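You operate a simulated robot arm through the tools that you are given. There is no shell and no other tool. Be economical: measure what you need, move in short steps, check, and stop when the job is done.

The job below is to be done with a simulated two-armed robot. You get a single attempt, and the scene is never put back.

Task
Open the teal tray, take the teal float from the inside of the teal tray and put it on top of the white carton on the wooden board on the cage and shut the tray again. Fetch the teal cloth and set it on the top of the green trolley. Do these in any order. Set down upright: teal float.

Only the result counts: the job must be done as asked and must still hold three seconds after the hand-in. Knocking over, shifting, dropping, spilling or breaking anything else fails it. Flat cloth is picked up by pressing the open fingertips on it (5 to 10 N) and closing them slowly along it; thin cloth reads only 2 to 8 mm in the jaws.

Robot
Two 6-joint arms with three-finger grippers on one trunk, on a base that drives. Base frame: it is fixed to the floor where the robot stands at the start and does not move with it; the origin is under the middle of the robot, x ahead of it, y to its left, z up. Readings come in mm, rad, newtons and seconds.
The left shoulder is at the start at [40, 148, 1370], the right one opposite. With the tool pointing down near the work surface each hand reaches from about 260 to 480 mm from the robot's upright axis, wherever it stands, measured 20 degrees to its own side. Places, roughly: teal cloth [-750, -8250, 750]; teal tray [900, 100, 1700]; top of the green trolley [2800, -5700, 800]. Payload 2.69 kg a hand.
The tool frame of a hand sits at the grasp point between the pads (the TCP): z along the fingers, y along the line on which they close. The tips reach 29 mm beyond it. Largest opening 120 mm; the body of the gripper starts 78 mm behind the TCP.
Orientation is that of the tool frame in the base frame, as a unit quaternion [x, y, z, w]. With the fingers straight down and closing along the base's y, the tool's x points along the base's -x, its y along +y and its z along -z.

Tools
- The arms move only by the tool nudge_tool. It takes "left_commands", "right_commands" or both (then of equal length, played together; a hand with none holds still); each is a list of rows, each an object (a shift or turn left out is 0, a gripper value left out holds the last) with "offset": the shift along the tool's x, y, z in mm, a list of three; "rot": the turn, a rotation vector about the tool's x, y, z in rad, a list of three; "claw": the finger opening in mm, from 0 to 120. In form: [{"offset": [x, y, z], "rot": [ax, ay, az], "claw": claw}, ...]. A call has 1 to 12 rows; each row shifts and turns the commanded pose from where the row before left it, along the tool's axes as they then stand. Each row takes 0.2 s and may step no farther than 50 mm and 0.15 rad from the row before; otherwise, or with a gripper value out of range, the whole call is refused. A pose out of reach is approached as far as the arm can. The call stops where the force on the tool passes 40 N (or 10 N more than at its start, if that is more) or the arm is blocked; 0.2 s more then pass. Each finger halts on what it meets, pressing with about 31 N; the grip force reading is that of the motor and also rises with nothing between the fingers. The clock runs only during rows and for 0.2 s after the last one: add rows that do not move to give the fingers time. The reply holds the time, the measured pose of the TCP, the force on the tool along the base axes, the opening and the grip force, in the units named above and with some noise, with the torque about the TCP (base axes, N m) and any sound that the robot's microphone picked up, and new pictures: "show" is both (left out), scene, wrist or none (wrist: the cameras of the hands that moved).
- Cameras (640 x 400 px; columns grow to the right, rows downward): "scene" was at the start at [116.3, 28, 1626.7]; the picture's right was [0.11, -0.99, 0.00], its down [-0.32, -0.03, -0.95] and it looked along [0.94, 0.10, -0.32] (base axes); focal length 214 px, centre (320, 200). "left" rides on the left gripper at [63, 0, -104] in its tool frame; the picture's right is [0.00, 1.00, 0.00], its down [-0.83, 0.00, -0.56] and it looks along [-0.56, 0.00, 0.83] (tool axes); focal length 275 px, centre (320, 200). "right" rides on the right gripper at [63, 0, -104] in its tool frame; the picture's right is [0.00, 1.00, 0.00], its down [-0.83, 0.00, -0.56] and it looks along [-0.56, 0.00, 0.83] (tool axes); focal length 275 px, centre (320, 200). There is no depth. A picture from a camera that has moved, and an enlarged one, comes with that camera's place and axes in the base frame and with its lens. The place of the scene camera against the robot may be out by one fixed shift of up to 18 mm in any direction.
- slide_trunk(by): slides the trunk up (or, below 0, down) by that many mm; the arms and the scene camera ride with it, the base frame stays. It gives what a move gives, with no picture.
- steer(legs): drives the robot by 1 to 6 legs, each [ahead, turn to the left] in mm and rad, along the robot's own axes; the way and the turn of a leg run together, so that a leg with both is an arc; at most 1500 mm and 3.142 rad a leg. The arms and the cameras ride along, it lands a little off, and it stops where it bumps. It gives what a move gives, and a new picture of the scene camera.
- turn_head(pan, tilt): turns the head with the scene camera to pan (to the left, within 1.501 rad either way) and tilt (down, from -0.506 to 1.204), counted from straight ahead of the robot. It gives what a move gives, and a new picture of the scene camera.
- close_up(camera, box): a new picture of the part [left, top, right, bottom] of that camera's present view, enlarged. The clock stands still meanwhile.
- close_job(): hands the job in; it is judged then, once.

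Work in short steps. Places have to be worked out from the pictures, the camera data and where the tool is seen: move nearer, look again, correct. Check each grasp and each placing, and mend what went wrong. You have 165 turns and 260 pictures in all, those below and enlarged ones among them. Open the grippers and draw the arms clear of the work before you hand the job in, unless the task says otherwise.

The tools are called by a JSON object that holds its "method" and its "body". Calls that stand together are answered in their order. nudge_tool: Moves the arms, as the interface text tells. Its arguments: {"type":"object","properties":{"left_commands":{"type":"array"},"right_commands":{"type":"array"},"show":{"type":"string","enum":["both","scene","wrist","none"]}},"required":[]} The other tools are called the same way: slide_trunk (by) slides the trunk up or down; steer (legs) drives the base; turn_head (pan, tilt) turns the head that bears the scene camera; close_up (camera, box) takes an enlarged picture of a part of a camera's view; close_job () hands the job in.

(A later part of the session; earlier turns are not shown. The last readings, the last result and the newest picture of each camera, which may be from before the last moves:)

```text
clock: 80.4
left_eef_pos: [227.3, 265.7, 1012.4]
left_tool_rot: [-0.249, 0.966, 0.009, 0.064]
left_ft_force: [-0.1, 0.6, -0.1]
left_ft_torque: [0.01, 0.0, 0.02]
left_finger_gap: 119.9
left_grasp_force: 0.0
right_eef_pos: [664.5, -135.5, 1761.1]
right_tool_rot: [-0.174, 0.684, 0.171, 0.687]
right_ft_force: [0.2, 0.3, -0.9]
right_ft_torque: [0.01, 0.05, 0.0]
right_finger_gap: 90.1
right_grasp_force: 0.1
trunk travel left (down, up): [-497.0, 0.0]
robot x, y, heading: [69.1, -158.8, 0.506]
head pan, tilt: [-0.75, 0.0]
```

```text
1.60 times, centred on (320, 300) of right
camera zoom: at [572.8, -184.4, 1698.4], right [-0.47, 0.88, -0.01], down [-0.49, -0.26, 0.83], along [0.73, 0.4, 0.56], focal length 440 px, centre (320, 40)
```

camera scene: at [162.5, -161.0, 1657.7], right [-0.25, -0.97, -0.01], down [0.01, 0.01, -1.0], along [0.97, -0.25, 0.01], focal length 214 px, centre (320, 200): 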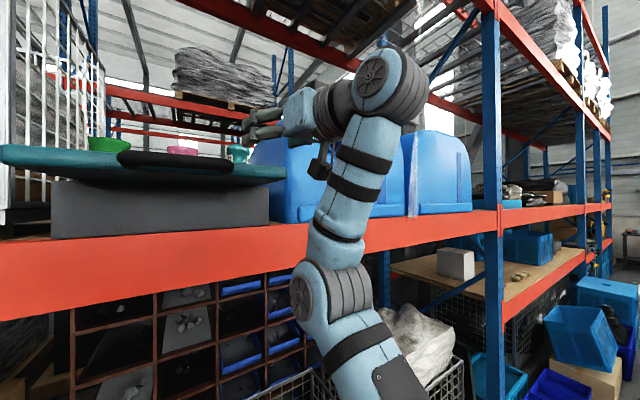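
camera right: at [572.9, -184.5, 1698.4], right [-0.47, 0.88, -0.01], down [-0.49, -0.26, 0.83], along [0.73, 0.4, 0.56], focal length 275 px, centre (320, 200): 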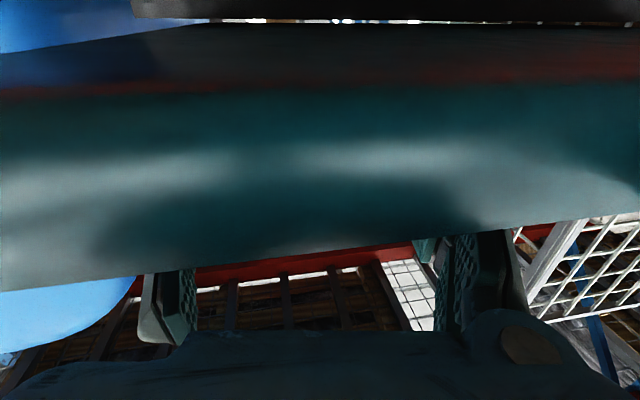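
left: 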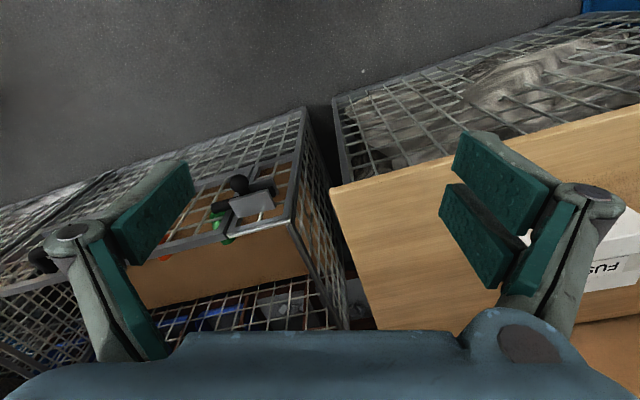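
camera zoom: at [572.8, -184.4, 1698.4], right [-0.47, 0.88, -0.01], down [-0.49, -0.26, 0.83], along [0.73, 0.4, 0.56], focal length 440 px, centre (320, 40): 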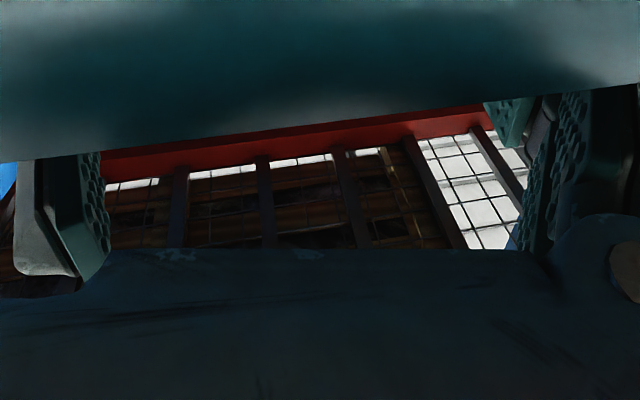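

The float seems to be ~44 mm past the TCP, and the wrist camera still has ~30 mm before the tray front. I'll advance another 18 mm in small steps with the jaws at 90.

{"method": "nudge_tool", "body": {"right_commands": [{"offset": [0, 0, 6]}, {"offset": [0, 0, 6]}, {"offset": [0, 0, 6]}, {}], "show": "wrist"}}

{"method": "close_up", "body": {"camera": "scene", "box": [160, 120, 288, 200]}}

```text
clock: 81.4
left_eef_pos: [227.0, 265.6, 1013.3]
left_tool_rot: [-0.248, 0.966, 0.008, 0.065]
left_ft_force: [0.6, 0.2, 0.2]
left_ft_torque: [0.01, 0.0, 0.03]
left_finger_gap: 119.8
left_grasp_force: 0.1
right_eef_pos: [681.2, -126.7, 1761.4]
right_tool_rot: [-0.173, 0.685, 0.171, 0.687]
right_ft_force: [0.5, 0.3, 0.1]
right_ft_torque: [-0.01, -0.02, -0.03]
right_finger_gap: 89.9
right_grasp_force: 0.0
trunk travel left (down, up): [-497.0, 0.0]
robot x, y, heading: [66.7, -159.7, 0.498]
head pan, tilt: [-0.75, 0.0]
camera right: at [588.8, -175.4, 1698.0], right [-0.47, 0.88, -0.01], down [-0.49, -0.26, 0.83], along [0.73, 0.4, 0.56], focal length 275 px, centre (320, 200)
```

right: 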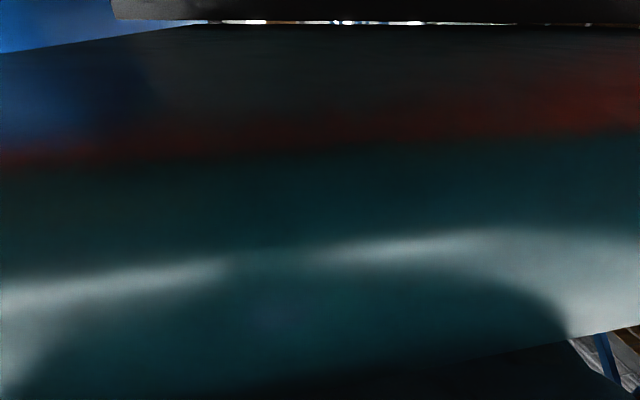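

```text
5.00 times, centred on (224, 160) of scene
camera zoom: at [178.2, -152.7, 1656.7], right [-0.25, -0.97, 0.0], down [0.0, 0.0, -1.0], along [0.97, -0.25, 0.0], focal length 1072 px, centre (800, 400)
```

zoom: 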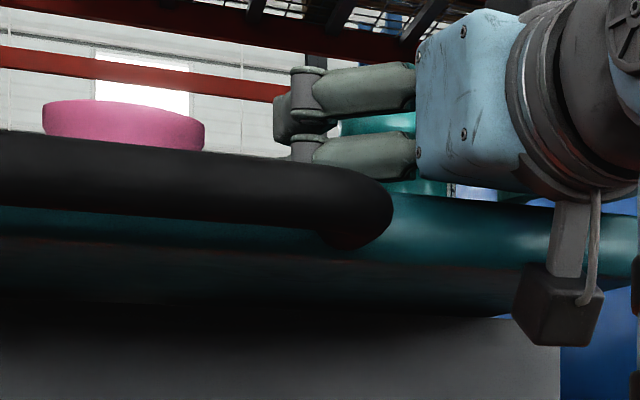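

No contact and the camera still clear. I'll close slowly now.

{"method": "nudge_tool", "body": {"right_commands": [{"claw": 75}, {"claw": 62}, {"claw": 52}, {"claw": 44}, {"claw": 38}, {}], "show": "none"}}

{"method": "close_up", "body": {"camera": "scene", "box": [160, 120, 288, 200]}}

```text
clock: 82.8
left_eef_pos: [228.1, 265.6, 1013.5]
left_tool_rot: [-0.249, 0.966, 0.009, 0.065]
left_ft_force: [0.4, 0.9, -0.5]
left_ft_torque: [0.05, -0.01, -0.01]
left_finger_gap: 119.8
left_grasp_force: 0.0
right_eef_pos: [680.9, -126.9, 1761.1]
right_tool_rot: [-0.173, 0.685, 0.17, 0.687]
right_ft_force: [-0.9, -0.9, -0.1]
right_ft_torque: [0.03, 0.0, -0.03]
right_finger_gap: 48.2
right_grasp_force: 31.0
trunk travel left (down, up): [-497.0, 0.0]
robot x, y, heading: [70.7, -156.2, 0.501]
head pan, tilt: [-0.75, 0.0]
```

```text
5.00 times, centred on (224, 160) of scene
camera zoom: at [178.1, -152.6, 1656.7], right [-0.25, -0.97, 0.0], down [0.0, 0.0, -1.0], along [0.97, -0.25, 0.0], focal length 1072 px, centre (800, 400)
```

zoom: 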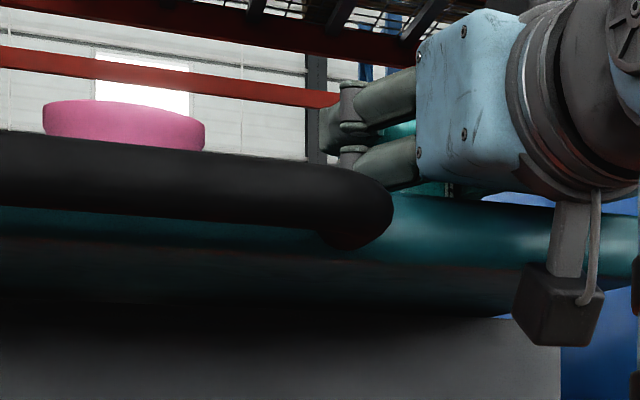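

Gripped at 48 mm with 31 N. I'll lift slowly straight up.

{"method": "nudge_tool", "body": {"right_commands": [{"offset": [-10, 0, 0], "claw": 30}, {"offset": [-10, 0, 0]}, {"offset": [-10, 0, 0]}, {"offset": [-10, 0, 0]}, {"offset": [-10, 0, 0]}, {}], "show": "both"}}

{"method": "close_up", "body": {"camera": "scene", "box": [160, 100, 320, 200]}}

```text
clock: 84.2
left_eef_pos: [227.2, 264.6, 1013.0]
left_tool_rot: [-0.25, 0.966, 0.008, 0.065]
left_ft_force: [0.0, 0.3, 0.6]
left_ft_torque: [0.0, 0.03, 0.01]
left_finger_gap: 119.8
left_grasp_force: 0.0
right_eef_pos: [680.0, -125.7, 1810.5]
right_tool_rot: [-0.174, 0.685, 0.171, 0.687]
right_ft_force: [0.5, 0.8, -0.2]
right_ft_torque: [-0.03, 0.03, 0.01]
right_finger_gap: 48.2
right_grasp_force: 31.2
trunk travel left (down, up): [-497.0, 0.0]
robot x, y, heading: [69.8, -160.7, 0.501]
head pan, tilt: [-0.75, 0.0]
camera scene: at [178.1, -152.6, 1656.7], right [-0.25, -0.97, 0.0], down [0.0, 0.0, -1.0], along [0.97, -0.25, 0.0], focal length 214 px, centre (320, 200)
camera right: at [588.1, -174.3, 1747.3], right [-0.47, 0.88, -0.01], down [-0.49, -0.26, 0.83], along [0.73, 0.4, 0.56], focal length 275 px, centre (320, 200)
```

scene: 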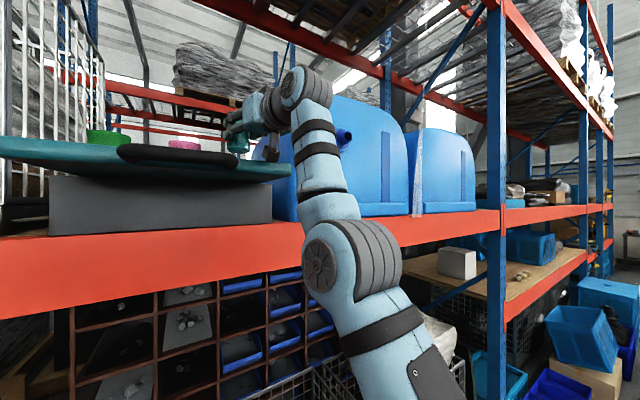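
right: 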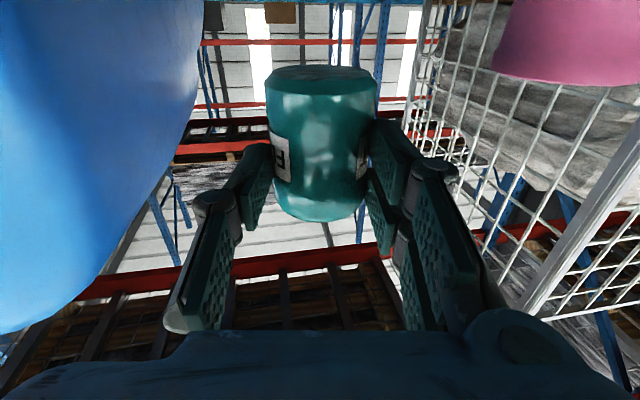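

```text
4.00 times, centred on (240, 150) of scene
camera zoom: at [178.1, -152.6, 1656.7], right [-0.25, -0.97, 0.0], down [0.0, 0.0, -1.0], along [0.97, -0.25, 0.0], focal length 858 px, centre (640, 400)
```

zoom: 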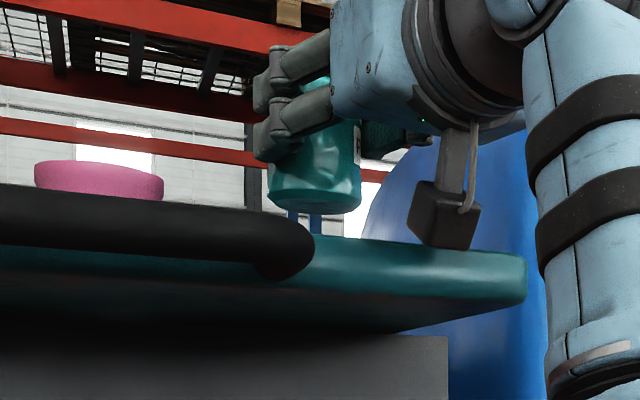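

The float is held upright and its base is clear of the rim. I'll raise 15 mm more and back away along the approach line.

{"method": "nudge_tool", "body": {"right_commands": [{"offset": [-8, 0, 0]}, {"offset": [-7, 0, 0]}, {}], "show": "none"}}

{"method": "steer", "body": {"legs": [[-300, 0]]}}

```text
clock: 85.0
left_eef_pos: [229.1, 266.4, 1012.1]
left_tool_rot: [-0.25, 0.966, 0.009, 0.063]
left_ft_force: [0.3, 0.6, 0.7]
left_ft_torque: [-0.01, 0.0, 0.02]
left_finger_gap: 120.0
left_grasp_force: 0.0
right_eef_pos: [679.7, -125.7, 1816.9]
right_tool_rot: [-0.173, 0.685, 0.171, 0.687]
right_ft_force: [-0.3, 0.2, -0.7]
right_ft_torque: [-0.01, 0.0, 0.03]
right_finger_gap: 48.0
right_grasp_force: 31.1
right hand out of reach, approached as far as the arm can: row 2
trunk travel left (down, up): [-497.0, 0.0]
robot x, y, heading: [70.2, -154.3, 0.5]
head pan, tilt: [-0.75, 0.0]
```

```text
clock: 87.0
left_eef_pos: [-36.5, 121.0, 1011.3]
left_tool_rot: [-0.246, 0.967, 0.009, 0.063]
left_ft_force: [-0.2, -0.4, 0.3]
left_ft_torque: [-0.03, 0.02, -0.02]
left_finger_gap: 120.0
left_grasp_force: 0.1
right_eef_pos: [414.8, -272.1, 1814.7]
right_tool_rot: [-0.172, 0.686, 0.168, 0.686]
right_ft_force: [0.5, 0.2, -1.2]
right_ft_torque: [0.02, -0.03, 0.01]
right_finger_gap: 48.0
right_grasp_force: 30.8
trunk travel left (down, up): [-497.0, 0.0]
robot x, y, heading: [-195.3, -299.6, 0.493]
head pan, tilt: [-0.75, 0.0]
camera scene: at [-85.4, -296.0, 1656.4], right [-0.25, -0.97, 0.0], down [0.0, 0.0, -1.0], along [0.97, -0.25, 0.0], focal length 214 px, centre (320, 200)
```

scene: 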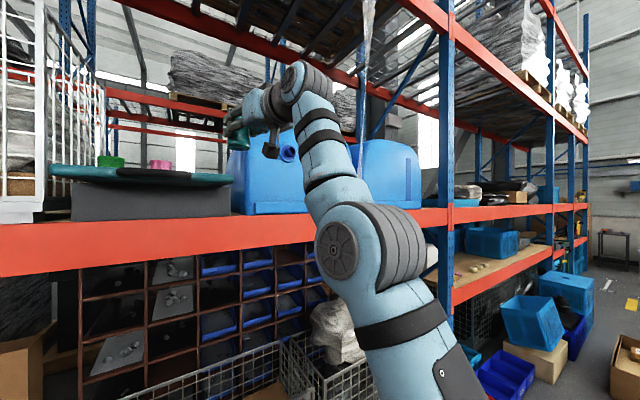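

Float secured. I'll raise the left hand out of the way and lower the right arm in free space, keeping the tool level.

{"method": "nudge_tool", "body": {"right_commands": [{"offset": [40, 0, -10]}, {"offset": [40, 0, -10]}, {"offset": [40, 0, -10]}, {"offset": [40, 0, -10]}, {"offset": [40, 0, 0]}, {"offset": [40, 0, 0]}, {"offset": [40, 0, 0]}, {"offset": [40, 0, 0]}, {"offset": [40, 0, 0]}, {"offset": [40, 0, 0]}, {"offset": [40, 0, 0]}, {"offset": [40, 0, 0]}], "left_commands": [{"offset": [0, 0, -25]}, {"offset": [0, 0, -25]}, {"offset": [0, 0, -25]}, {"offset": [0, 0, -25]}, {"offset": [0, 0, -25]}, {"offset": [0, 0, -25]}, {"offset": [0, 0, -25]}, {"offset": [0, 0, -25]}, {"offset": [0, 0, -25]}, {"offset": [0, 0, -25]}, {}, {}], "show": "none"}}

```text
clock: 89.6
left_eef_pos: [-123.8, 135.4, 1232.8]
left_tool_rot: [-0.245, 0.967, 0.007, 0.065]
left_ft_force: [0.5, -0.3, 0.8]
left_ft_torque: [0.0, 0.02, -0.02]
left_finger_gap: 120.1
left_grasp_force: 0.1
left hand out of reach, approached as far as the arm can: row 1, 2, 3, 4, 5, 7, 8, 9, 10
right_eef_pos: [375.3, -293.7, 1335.4]
right_tool_rot: [-0.171, 0.685, 0.168, 0.688]
right_ft_force: [0.3, -0.2, -0.6]
right_ft_torque: [-0.01, 0.05, 0.0]
right_finger_gap: 47.1
right_grasp_force: 31.2
trunk travel left (down, up): [-497.0, 0.0]
robot x, y, heading: [-202.3, -303.4, 0.493]
head pan, tilt: [-0.75, 0.0]
```

{"method": "nudge_tool", "body": {"right_commands": [{"offset": [40, 0, 0]}, {"offset": [40, 0, 0]}, {"offset": [40, 0, 0]}, {"offset": [40, 0, 0]}, {"offset": [40, 0, 0]}, {"offset": [40, 0, 0]}, {"offset": [40, 0, 0]}, {"offset": [20, 0, 0]}, {}], "show": "both"}}

```text
clock: 91.6
left_eef_pos: [-123.2, 137.2, 1233.6]
left_tool_rot: [-0.246, 0.967, 0.008, 0.066]
left_ft_force: [-0.9, -0.5, 0.0]
left_ft_torque: [-0.02, 0.01, -0.01]
left_finger_gap: 120.0
left_grasp_force: 0.1
right_eef_pos: [379.5, -294.2, 1048.5]
right_tool_rot: [-0.178, 0.685, 0.174, 0.685]
right_ft_force: [-0.2, -0.2, -1.5]
right_ft_torque: [-0.04, 0.02, 0.04]
right_finger_gap: 46.9
right_grasp_force: 31.2
right hand out of reach, approached as far as the arm can: row 7, 8
trunk travel left (down, up): [-497.0, 0.0]
robot x, y, heading: [-195.9, -305.3, 0.49]
head pan, tilt: [-0.75, 0.0]
camera scene: at [-90.4, -298.6, 1656.7], right [-0.26, -0.97, 0.0], down [0.0, 0.0, -1.0], along [0.97, -0.26, 0.0], focal length 214 px, centre (320, 200)
camera right: at [288.5, -343.3, 985.6], right [-0.48, 0.88, -0.01], down [-0.49, -0.26, 0.83], along [0.73, 0.4, 0.56], focal length 275 px, centre (320, 200)
```

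scene: 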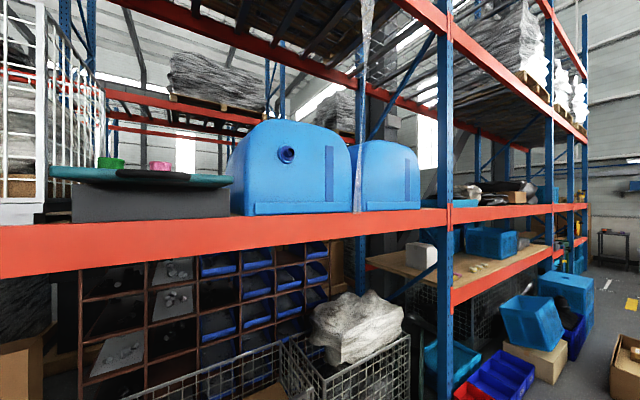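
right: 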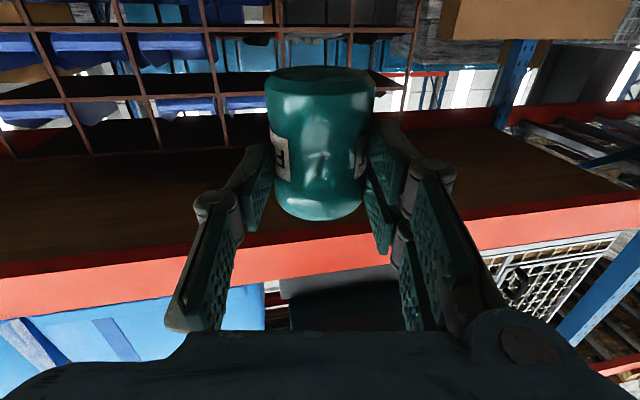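

The float is steady in the grip. I'll drive over in front of the carton at about (-130, 520) with heading 0.3.

{"method": "steer", "body": {"legs": [[0, 1.0], [825, 0], [0, -1.19]]}}

{"method": "turn_head", "body": {"pan": 0.0, "tilt": 0.6}}

```text
clock: 92.6
left_eef_pos: [-146.2, 139.8, 1232.4]
left_tool_rot: [-0.274, 0.96, 0.011, 0.065]
left_ft_force: [-1.2, -0.3, -0.2]
left_ft_torque: [-0.01, -0.01, -0.01]
left_finger_gap: 119.9
left_grasp_force: 0.1
right_eef_pos: [379.0, -262.6, 1048.4]
right_tool_rot: [-0.197, 0.68, 0.193, 0.679]
right_ft_force: [0.6, -1.3, 0.2]
right_ft_torque: [-0.02, 0.04, -0.01]
right_finger_gap: 47.1
right_grasp_force: 30.6
trunk travel left (down, up): [-497.0, 0.0]
robot x, y, heading: [-195.8, -304.0, 0.545]
head pan, tilt: [-0.75, 0.0]
stopped in leg 1: the robot was blocked; the commanded pose is now the measured one
camera scene: at [-88.5, -293.6, 1656.6], right [-0.2, -0.98, 0.0], down [0.0, 0.0, -1.0], along [0.98, -0.2, 0.0], focal length 214 px, centre (320, 200)
```

scene: 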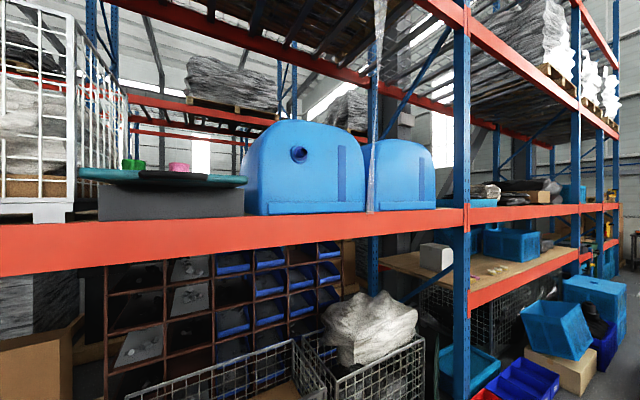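

```text
clock: 93.7
left_eef_pos: [-146.5, 139.2, 1233.9]
left_tool_rot: [-0.273, 0.96, 0.01, 0.066]
left_ft_force: [-0.6, 0.1, 0.9]
left_ft_torque: [-0.01, 0.03, -0.04]
left_finger_gap: 119.8
left_grasp_force: 0.2
right_eef_pos: [378.5, -262.0, 1047.8]
right_tool_rot: [-0.196, 0.68, 0.192, 0.68]
right_ft_force: [0.2, 0.7, -0.6]
right_ft_torque: [-0.02, 0.01, 0.01]
right_finger_gap: 46.6
right_grasp_force: 30.8
trunk travel left (down, up): [-497.0, 0.0]
robot x, y, heading: [-199.5, -304.8, 0.546]
head pan, tilt: [0.0, 0.6]
camera scene: at [-102.3, -228.7, 1601.5], right [0.52, -0.86, 0.0], down [-0.48, -0.29, -0.83], along [0.71, 0.43, -0.56], focal length 214 px, centre (320, 200)
```

scene: 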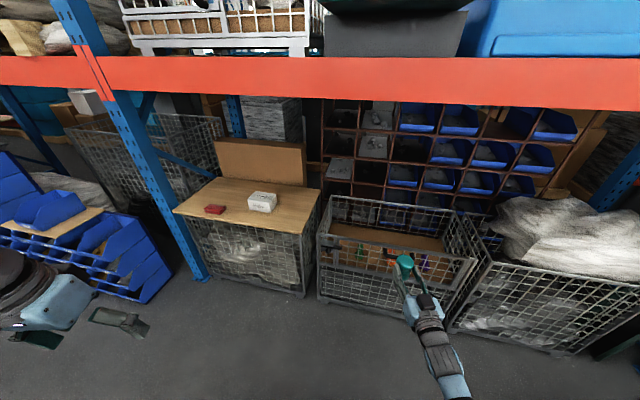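

The turn was blocked after 0.05 rad, with no force on either hand. I'll look around to find out what's touching.

{"method": "turn_head", "body": {"pan": 1.5, "tilt": 0.8}}

{"method": "turn_head", "body": {"pan": -1.3, "tilt": 0.9}}

```text
clock: 95.3
left_eef_pos: [-147.5, 139.7, 1232.5]
left_tool_rot: [-0.273, 0.96, 0.009, 0.065]
left_ft_force: [0.2, -0.2, 0.6]
left_ft_torque: [0.02, -0.02, 0.03]
left_finger_gap: 120.1
left_grasp_force: 0.1
right_eef_pos: [378.1, -261.1, 1048.3]
right_tool_rot: [-0.196, 0.68, 0.192, 0.68]
right_ft_force: [-0.2, 0.6, -0.4]
right_ft_torque: [-0.02, 0.02, -0.01]
right_finger_gap: 47.0
right_grasp_force: 31.3
trunk travel left (down, up): [-497.0, 0.0]
robot x, y, heading: [-198.7, -299.6, 0.549]
head pan, tilt: [1.499, 0.799]
camera scene: at [-214.5, -202.8, 1584.6], right [0.89, 0.46, 0.0], down [0.33, -0.64, -0.7], along [-0.32, 0.62, -0.72], focal length 214 px, centre (320, 200)
```

scene: 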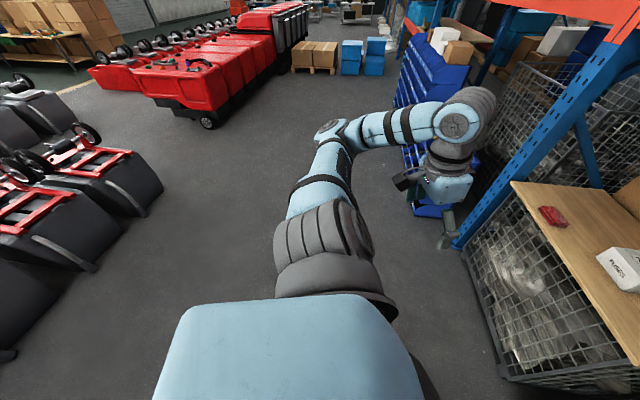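

```text
clock: 97.8
left_eef_pos: [-148.1, 139.7, 1233.1]
left_tool_rot: [-0.273, 0.96, 0.009, 0.064]
left_ft_force: [0.6, 0.7, -0.5]
left_ft_torque: [0.0, -0.01, 0.0]
left_finger_gap: 120.0
left_grasp_force: 0.0
right_eef_pos: [377.9, -261.5, 1048.2]
right_tool_rot: [-0.197, 0.68, 0.193, 0.68]
right_ft_force: [-0.5, 0.1, -0.6]
right_ft_torque: [-0.02, 0.01, -0.02]
right_finger_gap: 47.0
right_grasp_force: 30.8
trunk travel left (down, up): [-497.0, 0.0]
robot x, y, heading: [-198.4, -299.4, 0.549]
head pan, tilt: [-1.3, 0.901]
camera scene: at [-122.7, -326.3, 1576.7], right [-0.68, -0.73, 0.0], down [-0.57, 0.54, -0.62], along [0.45, -0.43, -0.78], focal length 214 px, centre (320, 200)
```

scene: 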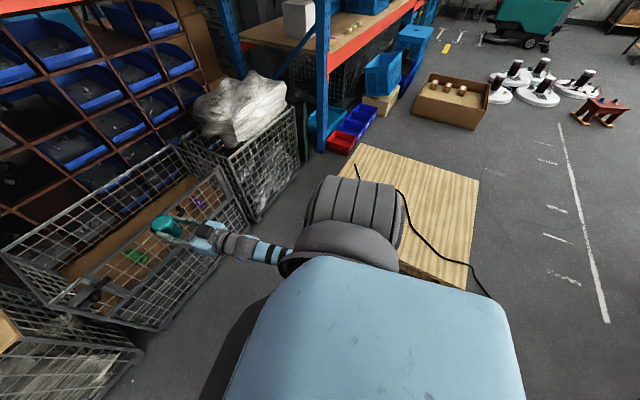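

A wooden table stands close to the robot's right and rear, so the base corner probably caught on it. I'll go forward to where turning worked before and then turn.

{"method": "steer", "body": {"legs": [[110, 0], [0, 0.945]]}}

```text
clock: 99.6
left_eef_pos: [-78.5, 198.7, 1234.5]
left_tool_rot: [-0.301, 0.951, 0.013, 0.066]
left_ft_force: [-0.9, -0.7, 0.4]
left_ft_torque: [0.07, -0.03, 0.0]
left_finger_gap: 120.0
left_grasp_force: 0.1
right_eef_pos: [468.9, -173.3, 1049.9]
right_tool_rot: [-0.216, 0.673, 0.213, 0.674]
right_ft_force: [0.1, -1.1, -1.0]
right_ft_torque: [0.0, 0.06, -0.01]
right_finger_gap: 46.9
right_grasp_force: 31.0
trunk travel left (down, up): [-497.0, 0.0]
robot x, y, heading: [-106.5, -245.4, 0.596]
head pan, tilt: [-1.3, 0.901]
stopped in leg 2: the robot was blocked; the commanded pose is now the measured one
camera scene: at [-26.7, -266.4, 1576.8], right [-0.64, -0.77, 0.0], down [-0.6, 0.51, -0.62], along [0.48, -0.4, -0.78], focal length 214 px, centre (320, 200)
```

scene: 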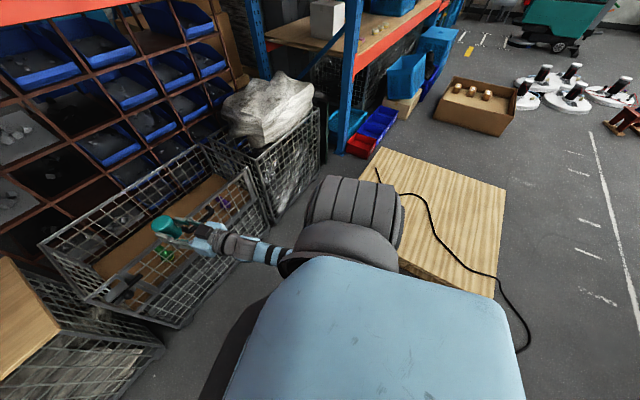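

It blocked again after 0.05 rad with nothing obviously touching. I'll retry a small turn to see whether it continues.

{"method": "steer", "body": {"legs": [[0, 0.2]]}}

```text
clock: 100.5
left_eef_pos: [-106.5, 200.1, 1234.3]
left_tool_rot: [-0.336, 0.94, 0.014, 0.064]
left_ft_force: [-0.2, -0.4, -0.2]
left_ft_torque: [-0.02, -0.03, -0.02]
left_finger_gap: 120.2
left_grasp_force: 0.1
right_eef_pos: [465.0, -130.9, 1046.4]
right_tool_rot: [-0.239, 0.666, 0.237, 0.665]
right_ft_force: [0.2, -0.5, -0.6]
right_ft_torque: [-0.01, -0.02, 0.04]
right_finger_gap: 46.5
right_grasp_force: 30.7
trunk travel left (down, up): [-497.0, 0.0]
robot x, y, heading: [-101.2, -245.0, 0.671]
head pan, tilt: [-1.3, 0.901]
stopped in leg 1: the robot was blocked; the commanded pose is now the measured one
camera scene: at [-20.6, -259.2, 1576.6], right [-0.59, -0.81, 0.0], down [-0.63, 0.46, -0.62], along [0.5, -0.37, -0.78], focal length 214 px, centre (320, 200)
```

scene: 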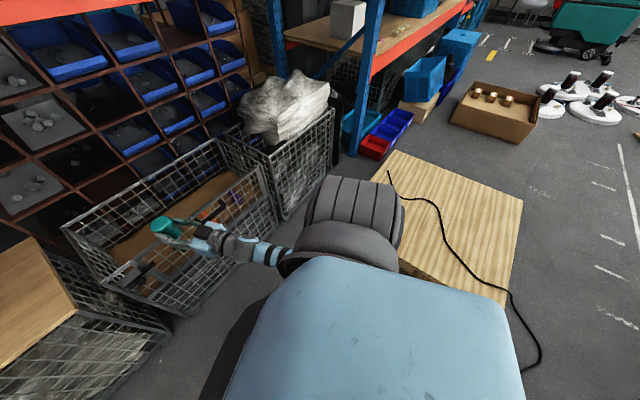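

The right arm was at a limit at this low pose and may be pressing on its own body. I'll extend it forward and up a bit, then retry the turn.

{"method": "nudge_tool", "body": {"right_commands": [{"offset": [-30, 0, 20]}, {"offset": [-30, 0, 20]}, {"offset": [-30, 0, 20]}, {"offset": [-30, 0, 20]}, {}], "show": "none"}}

{"method": "steer", "body": {"legs": [[0, 0.3]]}}

```text
clock: 101.7
left_eef_pos: [-108.1, 200.8, 1233.8]
left_tool_rot: [-0.336, 0.94, 0.015, 0.064]
left_ft_force: [-0.1, 0.2, 0.1]
left_ft_torque: [0.0, 0.01, 0.05]
left_finger_gap: 120.0
left_grasp_force: 0.0
right_eef_pos: [526.2, -78.6, 1165.9]
right_tool_rot: [-0.239, 0.666, 0.237, 0.666]
right_ft_force: [1.2, 0.0, 0.0]
right_ft_torque: [-0.03, -0.04, -0.01]
right_finger_gap: 46.4
right_grasp_force: 31.1
trunk travel left (down, up): [-497.0, 0.0]
robot x, y, heading: [-101.7, -247.0, 0.677]
head pan, tilt: [-1.3, 0.901]
```

```text
clock: 103.0
left_eef_pos: [-239.5, 177.6, 1233.1]
left_tool_rot: [-0.471, 0.88, 0.024, 0.061]
left_ft_force: [0.3, -0.7, 0.0]
left_ft_torque: [0.0, -0.02, 0.02]
left_finger_gap: 120.1
left_grasp_force: 0.1
right_eef_pos: [449.4, 98.6, 1164.5]
right_tool_rot: [-0.336, 0.623, 0.333, 0.623]
right_ft_force: [0.0, 0.1, -0.5]
right_ft_torque: [-0.03, -0.02, -0.04]
right_finger_gap: 46.4
right_grasp_force: 31.0
trunk travel left (down, up): [-497.0, 0.0]
robot x, y, heading: [-100.2, -243.1, 0.964]
head pan, tilt: [-1.3, 0.901]
camera scene: at [-15.3, -234.9, 1576.7], right [-0.33, -0.95, 0.0], down [-0.74, 0.26, -0.62], along [0.59, -0.2, -0.78], focal length 214 px, centre (320, 200)
```

scene: 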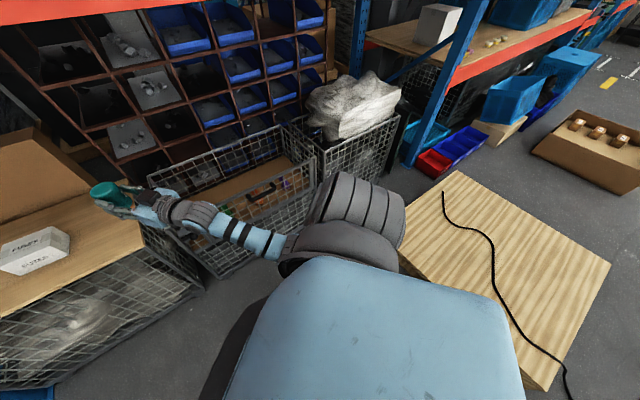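

That was self-contact; the turn works now. I'll drive to a standoff in front of the carton.

{"method": "steer", "body": {"legs": [[0, 0.7], [780, 0], [0, -1.366]]}}

{"method": "turn_head", "body": {"pan": 0.0, "tilt": 0.7}}

```text
clock: 112.4
left_eef_pos: [-11.1, 937.9, 1233.0]
left_tool_rot: [-0.153, 0.986, 0.001, 0.066]
left_ft_force: [0.3, -0.1, 0.1]
left_ft_torque: [-0.03, 0.04, 0.01]
left_finger_gap: 120.1
left_grasp_force: 0.1
right_eef_pos: [478.9, 446.7, 1166.0]
right_tool_rot: [-0.11, 0.699, 0.109, 0.698]
right_ft_force: [0.5, 0.0, 0.1]
right_ft_torque: [0.02, 0.05, -0.01]
right_finger_gap: 45.1
right_grasp_force: 31.4
trunk travel left (down, up): [-497.0, 0.0]
robot x, y, heading: [-165.6, 521.7, 0.294]
head pan, tilt: [-1.3, 0.901]
camera scene: at [-103.9, 480.3, 1576.7], right [-0.84, -0.54, 0.0], down [-0.42, 0.66, -0.62], along [0.33, -0.52, -0.78], focal length 214 px, centre (320, 200)
```

scene: 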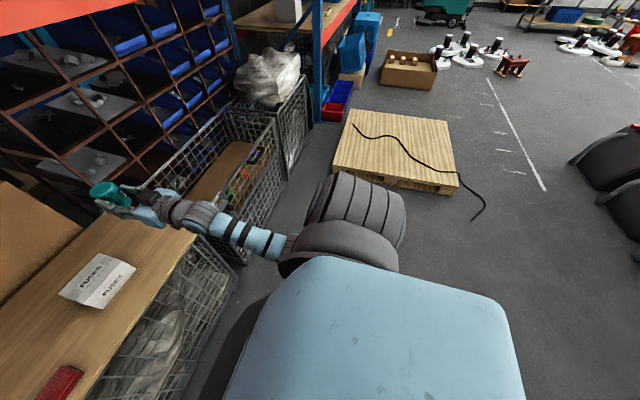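

```text
clock: 113.8
left_eef_pos: [-9.3, 937.5, 1233.8]
left_tool_rot: [-0.154, 0.986, 0.002, 0.065]
left_ft_force: [0.7, 0.4, -0.8]
left_ft_torque: [0.0, 0.01, 0.03]
left_finger_gap: 119.9
left_grasp_force: 0.1
right_eef_pos: [478.0, 444.5, 1166.2]
right_tool_rot: [-0.112, 0.699, 0.11, 0.698]
right_ft_force: [-0.4, -0.6, -0.2]
right_ft_torque: [-0.01, 0.0, -0.03]
right_finger_gap: 45.1
right_grasp_force: 31.0
trunk travel left (down, up): [-497.0, 0.0]
robot x, y, heading: [-166.3, 519.5, 0.294]
head pan, tilt: [0.0, 0.7]
camera scene: at [-63.0, 568.3, 1592.8], right [0.29, -0.96, 0.0], down [-0.62, -0.19, -0.76], along [0.73, 0.22, -0.64], focal length 214 px, centre (320, 200)
```

scene: 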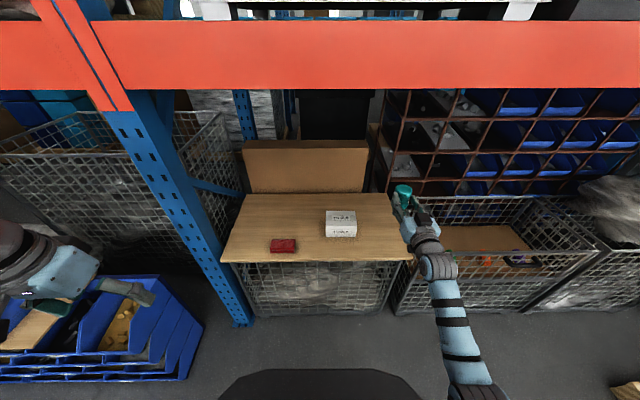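

The grip gap has crept from 48 to 45 mm, so I need to check the float in the wrist camera and locate the carton.

{"method": "close_up", "body": {"camera": "right", "box": [0, 0, 640, 400]}}

{"method": "close_up", "body": {"camera": "scene", "box": [260, 170, 460, 295]}}

```text
1.00 times, centred on (320, 200) of right (not enlarged: the box is as wide or as high as the picture)
camera zoom: at [380.0, 413.6, 1102.9], right [-0.31, 0.95, -0.01], down [-0.53, -0.16, 0.83], along [0.79, 0.26, 0.55], focal length 275 px, centre (320, 200)
```

zoom: 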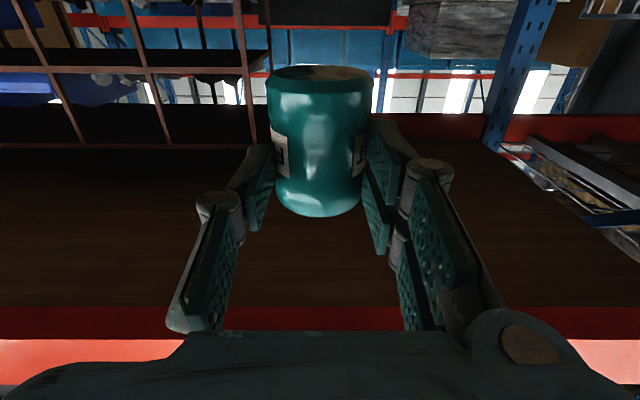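

```text
3.20 times, centred on (360, 232) of scene
camera zoom: at [-63.0, 568.3, 1592.8], right [0.29, -0.96, 0.0], down [-0.62, -0.19, -0.76], along [0.73, 0.22, -0.64], focal length 686 px, centre (192, 96)
```

zoom: 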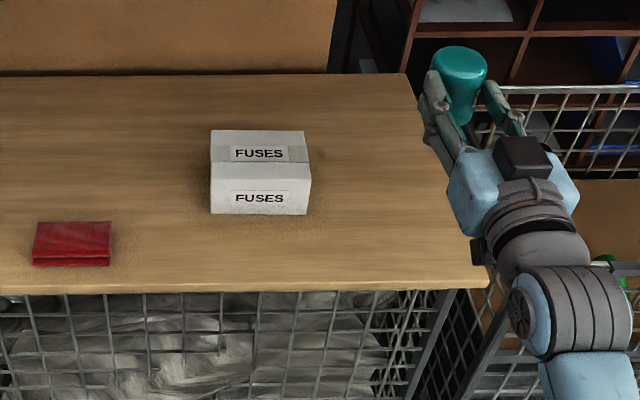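

Carton estimate (bias-corrected) is about (654, 662) with its top near z 865. I'll check it with the left wrist camera, which looks forward and down.

{"method": "close_up", "body": {"camera": "left", "box": [0, 0, 640, 400]}}

```text
1.00 times, centred on (320, 200) of left (not enlarged: the box is as wide or as high as the picture)
camera zoom: at [-83.7, 915.3, 1329.0], right [-0.3, 0.95, -0.02], down [0.71, 0.24, 0.66], along [0.63, 0.19, -0.75], focal length 275 px, centre (320, 200)
```

zoom: 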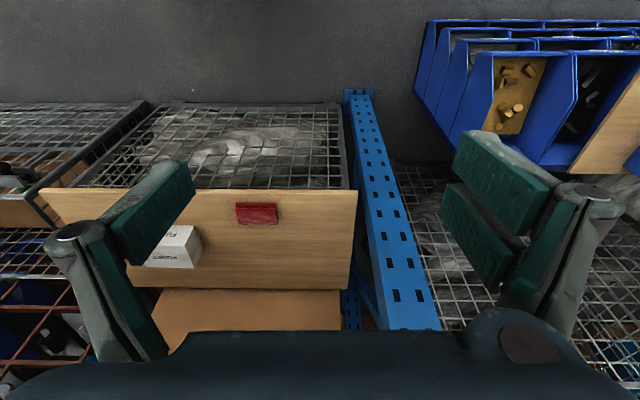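

{"method": "close_up", "body": {"camera": "left", "box": [110, 190, 270, 290]}}

```text
4.00 times, centred on (190, 240) of left
camera zoom: at [-83.7, 915.3, 1329.0], right [-0.3, 0.95, -0.02], down [0.71, 0.24, 0.66], along [0.63, 0.19, -0.75], focal length 1101 px, centre (840, 40)
```

zoom: 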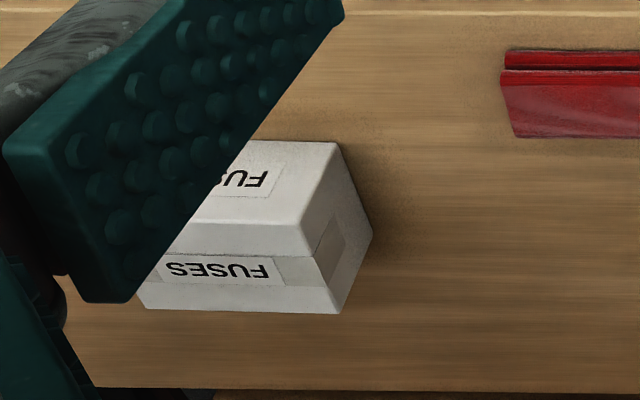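

Left wrist gives the carton's top z≈855 with its centre near (665, 667), about 145×70 mm. I'll lower the trunk 200 mm, drive 140 mm ahead, and shift the hand left.

{"method": "slide_trunk", "body": {"by": -200}}

{"method": "steer", "body": {"legs": [[140, 0]]}}

{"method": "nudge_tool", "body": {"right_commands": [{"offset": [0, 20, 0]}, {"offset": [0, 20, 0]}, {"offset": [0, 20, 5]}, {"offset": [0, 20, 5]}, {"offset": [0, 20, 5]}, {"offset": [0, 20, 5]}, {}], "show": "none"}}

{"method": "turn_head", "body": {"pan": -0.05, "tilt": 0.6}}

```text
clock: 116.0
left_eef_pos: [-10.5, 937.2, 1034.3]
left_tool_rot: [-0.154, 0.986, 0.003, 0.066]
left_ft_force: [0.7, 0.4, 0.2]
left_ft_torque: [0.02, 0.01, 0.0]
left_finger_gap: 120.0
left_grasp_force: 0.1
right_eef_pos: [478.6, 444.8, 965.4]
right_tool_rot: [-0.112, 0.699, 0.109, 0.698]
right_ft_force: [-0.2, 0.1, -0.2]
right_ft_torque: [-0.02, 0.0, -0.01]
right_finger_gap: 44.9
right_grasp_force: 30.6
trunk travel left (down, up): [-297.0, 200.0]
robot x, y, heading: [-165.4, 520.5, 0.298]
head pan, tilt: [0.0, 0.7]
```

```text
clock: 117.3
left_eef_pos: [123.6, 978.6, 1034.3]
left_tool_rot: [-0.154, 0.986, 0.002, 0.067]
left_ft_force: [0.4, -0.3, -0.8]
left_ft_torque: [0.0, -0.03, -0.01]
left_finger_gap: 119.8
left_grasp_force: 0.0
right_eef_pos: [613.6, 487.7, 967.5]
right_tool_rot: [-0.112, 0.698, 0.109, 0.699]
right_ft_force: [0.5, -0.8, -0.5]
right_ft_torque: [-0.03, -0.01, -0.01]
right_finger_gap: 45.0
right_grasp_force: 31.4
trunk travel left (down, up): [-297.0, 200.0]
robot x, y, heading: [-32.9, 560.3, 0.295]
head pan, tilt: [0.0, 0.7]
camera scene: at [70.4, 609.3, 1393.3], right [0.29, -0.96, 0.0], down [-0.61, -0.19, -0.77], along [0.73, 0.22, -0.64], focal length 214 px, centre (320, 200)
```

scene: 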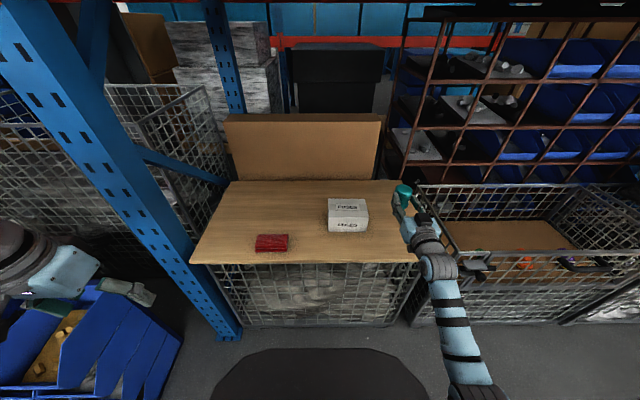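

```text
clock: 119.0
left_eef_pos: [123.6, 978.8, 1034.4]
left_tool_rot: [-0.155, 0.986, 0.002, 0.066]
left_ft_force: [-0.4, -0.2, 0.5]
left_ft_torque: [0.02, -0.01, 0.02]
left_finger_gap: 120.1
left_grasp_force: 0.1
right_eef_pos: [595.5, 604.2, 964.0]
right_tool_rot: [-0.113, 0.699, 0.107, 0.698]
right_ft_force: [0.7, 0.1, -0.1]
right_ft_torque: [0.02, 0.02, 0.04]
right_finger_gap: 45.2
right_grasp_force: 31.5
trunk travel left (down, up): [-297.0, 200.0]
robot x, y, heading: [-31.8, 561.9, 0.298]
head pan, tilt: [0.0, 0.7]
```

```text
clock: 119.6
left_eef_pos: [124.5, 979.6, 1033.8]
left_tool_rot: [-0.155, 0.986, 0.001, 0.066]
left_ft_force: [-0.2, 0.3, -0.1]
left_ft_torque: [0.05, 0.02, -0.03]
left_finger_gap: 119.8
left_grasp_force: 0.1
right_eef_pos: [596.6, 606.3, 965.8]
right_tool_rot: [-0.115, 0.698, 0.108, 0.698]
right_ft_force: [-0.7, -0.3, 0.2]
right_ft_torque: [0.04, 0.05, 0.0]
right_finger_gap: 45.0
right_grasp_force: 30.8
trunk travel left (down, up): [-297.0, 200.0]
robot x, y, heading: [-34.7, 556.1, 0.297]
head pan, tilt: [-0.051, 0.6]
camera scene: at [77.1, 606.7, 1401.7], right [0.24, -0.97, 0.0], down [-0.55, -0.14, -0.82], along [0.8, 0.2, -0.57], focal length 214 px, centre (320, 200)
```

scene: 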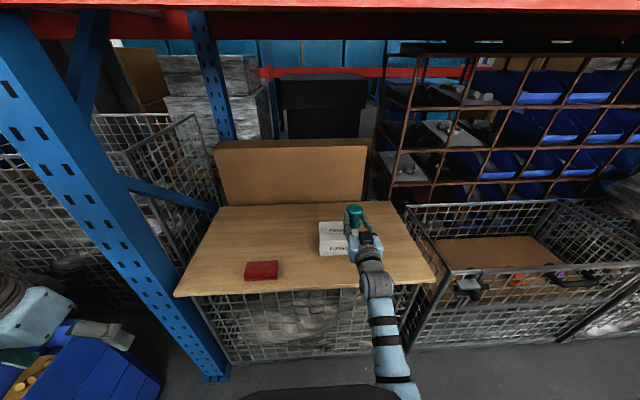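

{"method": "close_up", "body": {"camera": "scene", "box": [290, 180, 418, 260]}}

{"method": "close_up", "body": {"camera": "left", "box": [0, 150, 320, 350]}}

```text
5.00 times, centred on (354, 220) of scene
camera zoom: at [77.1, 606.7, 1401.7], right [0.24, -0.97, 0.0], down [-0.55, -0.14, -0.82], along [0.8, 0.2, -0.57], focal length 1072 px, centre (150, 100)
```

zoom: 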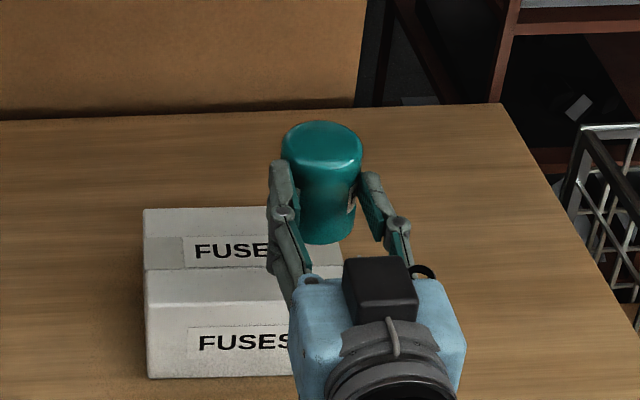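

```text
2.00 times, centred on (160, 250) of left
camera zoom: at [51.3, 956.8, 1129.4], right [-0.3, 0.95, -0.02], down [0.71, 0.24, 0.66], along [0.63, 0.19, -0.75], focal length 551 px, centre (640, 100)
```

zoom: 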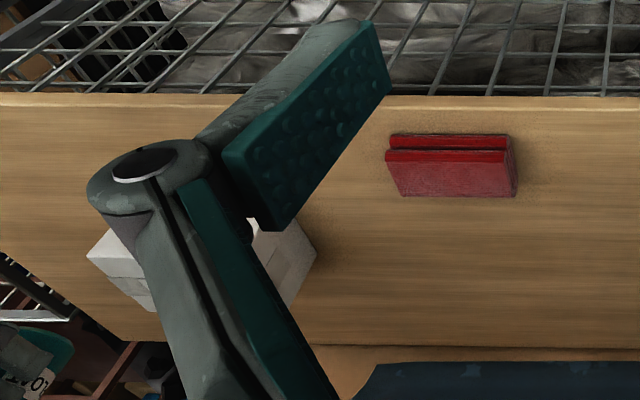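

Both cameras agree: the carton-top centre is about (661, 669), and the float axis is at (620, 613). I'll move 56 mm forward and 40 mm left.

{"method": "nudge_tool", "body": {"right_commands": [{"offset": [0, 20, 14]}, {"offset": [0, 20, 14]}, {"offset": [0, 0, 14]}, {"offset": [0, 0, 14]}, {}], "show": "none"}}

{"method": "close_up", "body": {"camera": "scene", "box": [290, 180, 418, 260]}}

{"method": "close_up", "body": {"camera": "left", "box": [0, 150, 320, 350]}}

```text
clock: 120.8
left_eef_pos: [124.6, 979.3, 1034.3]
left_tool_rot: [-0.155, 0.986, 0.002, 0.066]
left_ft_force: [1.3, 0.0, 1.0]
left_ft_torque: [0.02, -0.01, -0.01]
left_finger_gap: 120.0
left_grasp_force: 0.1
right_eef_pos: [635.9, 664.8, 967.9]
right_tool_rot: [-0.112, 0.699, 0.11, 0.698]
right_ft_force: [0.0, -0.4, -0.6]
right_ft_torque: [0.01, 0.03, 0.02]
right_finger_gap: 45.0
right_grasp_force: 30.8
trunk travel left (down, up): [-297.0, 200.0]
robot x, y, heading: [-32.9, 559.8, 0.302]
head pan, tilt: [-0.051, 0.6]
```

```text
5.00 times, centred on (354, 220) of scene
camera zoom: at [77.0, 606.7, 1401.8], right [0.24, -0.97, 0.0], down [-0.55, -0.14, -0.82], along [0.8, 0.2, -0.57], focal length 1072 px, centre (150, 100)
```

zoom: 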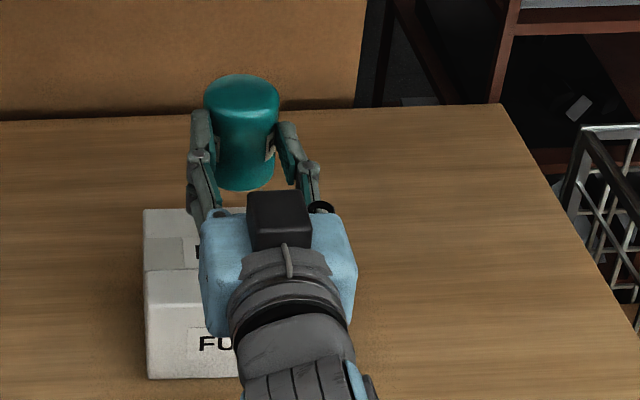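

```text
2.00 times, centred on (160, 250) of left
camera zoom: at [51.2, 956.9, 1129.3], right [-0.3, 0.95, -0.02], down [0.71, 0.24, 0.66], along [0.63, 0.19, -0.75], focal length 551 px, centre (640, 100)
```

zoom: 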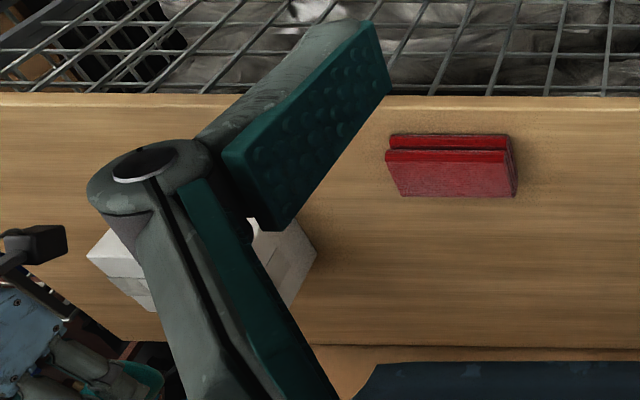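

The float is over the carton and would land about 5 mm too far back. I'll lower 45 mm while pulling back 5 mm, then check.

{"method": "nudge_tool", "body": {"right_commands": [{"offset": [9, 0, -1]}, {"offset": [9, 0, -1]}, {"offset": [9, 0, -1]}, {"offset": [9, 0, -1]}, {"offset": [9, 0, -1]}, {}], "show": "none"}}

{"method": "close_up", "body": {"camera": "scene", "box": [290, 180, 418, 260]}}

```text
clock: 122.2
left_eef_pos: [125.6, 978.6, 1033.1]
left_tool_rot: [-0.155, 0.986, 0.001, 0.066]
left_ft_force: [-0.1, 0.3, -0.3]
left_ft_torque: [0.02, 0.04, 0.04]
left_finger_gap: 119.8
left_grasp_force: 0.1
right_eef_pos: [632.6, 661.3, 920.3]
right_tool_rot: [-0.113, 0.699, 0.11, 0.698]
right_ft_force: [0.2, 0.5, -1.2]
right_ft_torque: [0.01, 0.0, -0.01]
right_finger_gap: 44.7
right_grasp_force: 31.4
trunk travel left (down, up): [-297.0, 200.0]
robot x, y, heading: [-30.7, 562.0, 0.3]
head pan, tilt: [-0.051, 0.6]
```

```text
5.00 times, centred on (354, 220) of scene
camera zoom: at [77.1, 606.9, 1401.8], right [0.24, -0.97, 0.0], down [-0.55, -0.14, -0.82], along [0.8, 0.2, -0.57], focal length 1072 px, centre (150, 100)
```

zoom: 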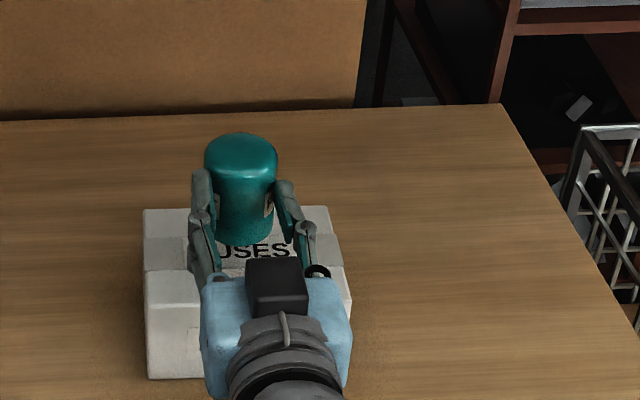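

Well aligned over the carton top. I'll lower in 2 mm steps until contact.

{"method": "nudge_tool", "body": {"right_commands": [{"offset": [2, 0, 0]}, {"offset": [2, 0, 0]}, {"offset": [2, 0, 0]}, {}], "show": "none"}}

{"method": "nudge_tool", "body": {"right_commands": [{"offset": [2, 0, 0]}, {"offset": [2, 0, 0]}, {}], "show": "none"}}

{"method": "close_up", "body": {"camera": "scene", "box": [290, 180, 418, 260]}}

```text
clock: 123.2
left_eef_pos: [124.6, 978.7, 1034.7]
left_tool_rot: [-0.155, 0.986, 0.002, 0.066]
left_ft_force: [0.2, 0.2, 0.7]
left_ft_torque: [-0.03, -0.01, 0.0]
left_finger_gap: 120.0
left_grasp_force: 0.1
right_eef_pos: [632.7, 661.9, 914.7]
right_tool_rot: [-0.112, 0.699, 0.109, 0.698]
right_ft_force: [-1.0, -0.4, -0.3]
right_ft_torque: [0.0, 0.02, -0.02]
right_finger_gap: 44.7
right_grasp_force: 31.3
trunk travel left (down, up): [-297.0, 200.0]
robot x, y, heading: [-28.6, 561.6, 0.295]
head pan, tilt: [-0.051, 0.6]
```

```text
clock: 124.0
left_eef_pos: [123.0, 979.0, 1034.2]
left_tool_rot: [-0.154, 0.986, 0.002, 0.066]
left_ft_force: [-0.7, -0.3, -0.2]
left_ft_torque: [0.04, 0.04, 0.03]
left_finger_gap: 119.9
left_grasp_force: 0.1
right_eef_pos: [632.3, 661.7, 909.7]
right_tool_rot: [-0.113, 0.699, 0.11, 0.698]
right_ft_force: [0.3, -0.2, 0.3]
right_ft_torque: [0.01, -0.03, -0.03]
right_finger_gap: 44.7
right_grasp_force: 30.8
trunk travel left (down, up): [-297.0, 200.0]
robot x, y, heading: [-30.7, 560.4, 0.295]
head pan, tilt: [-0.051, 0.6]
```

```text
5.00 times, centred on (354, 220) of scene
camera zoom: at [77.1, 606.9, 1401.8], right [0.24, -0.97, 0.0], down [-0.55, -0.14, -0.82], along [0.8, 0.2, -0.57], focal length 1072 px, centre (150, 100)
```

zoom: 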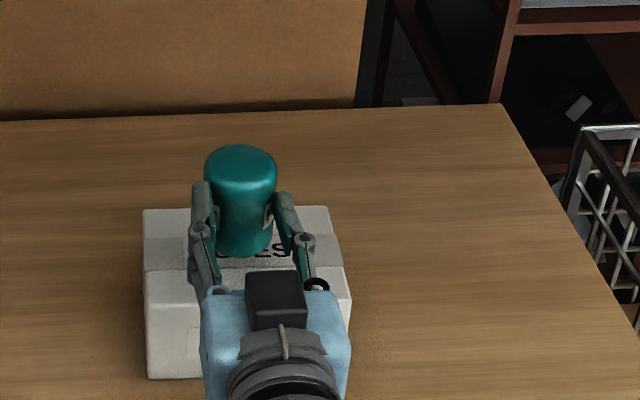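

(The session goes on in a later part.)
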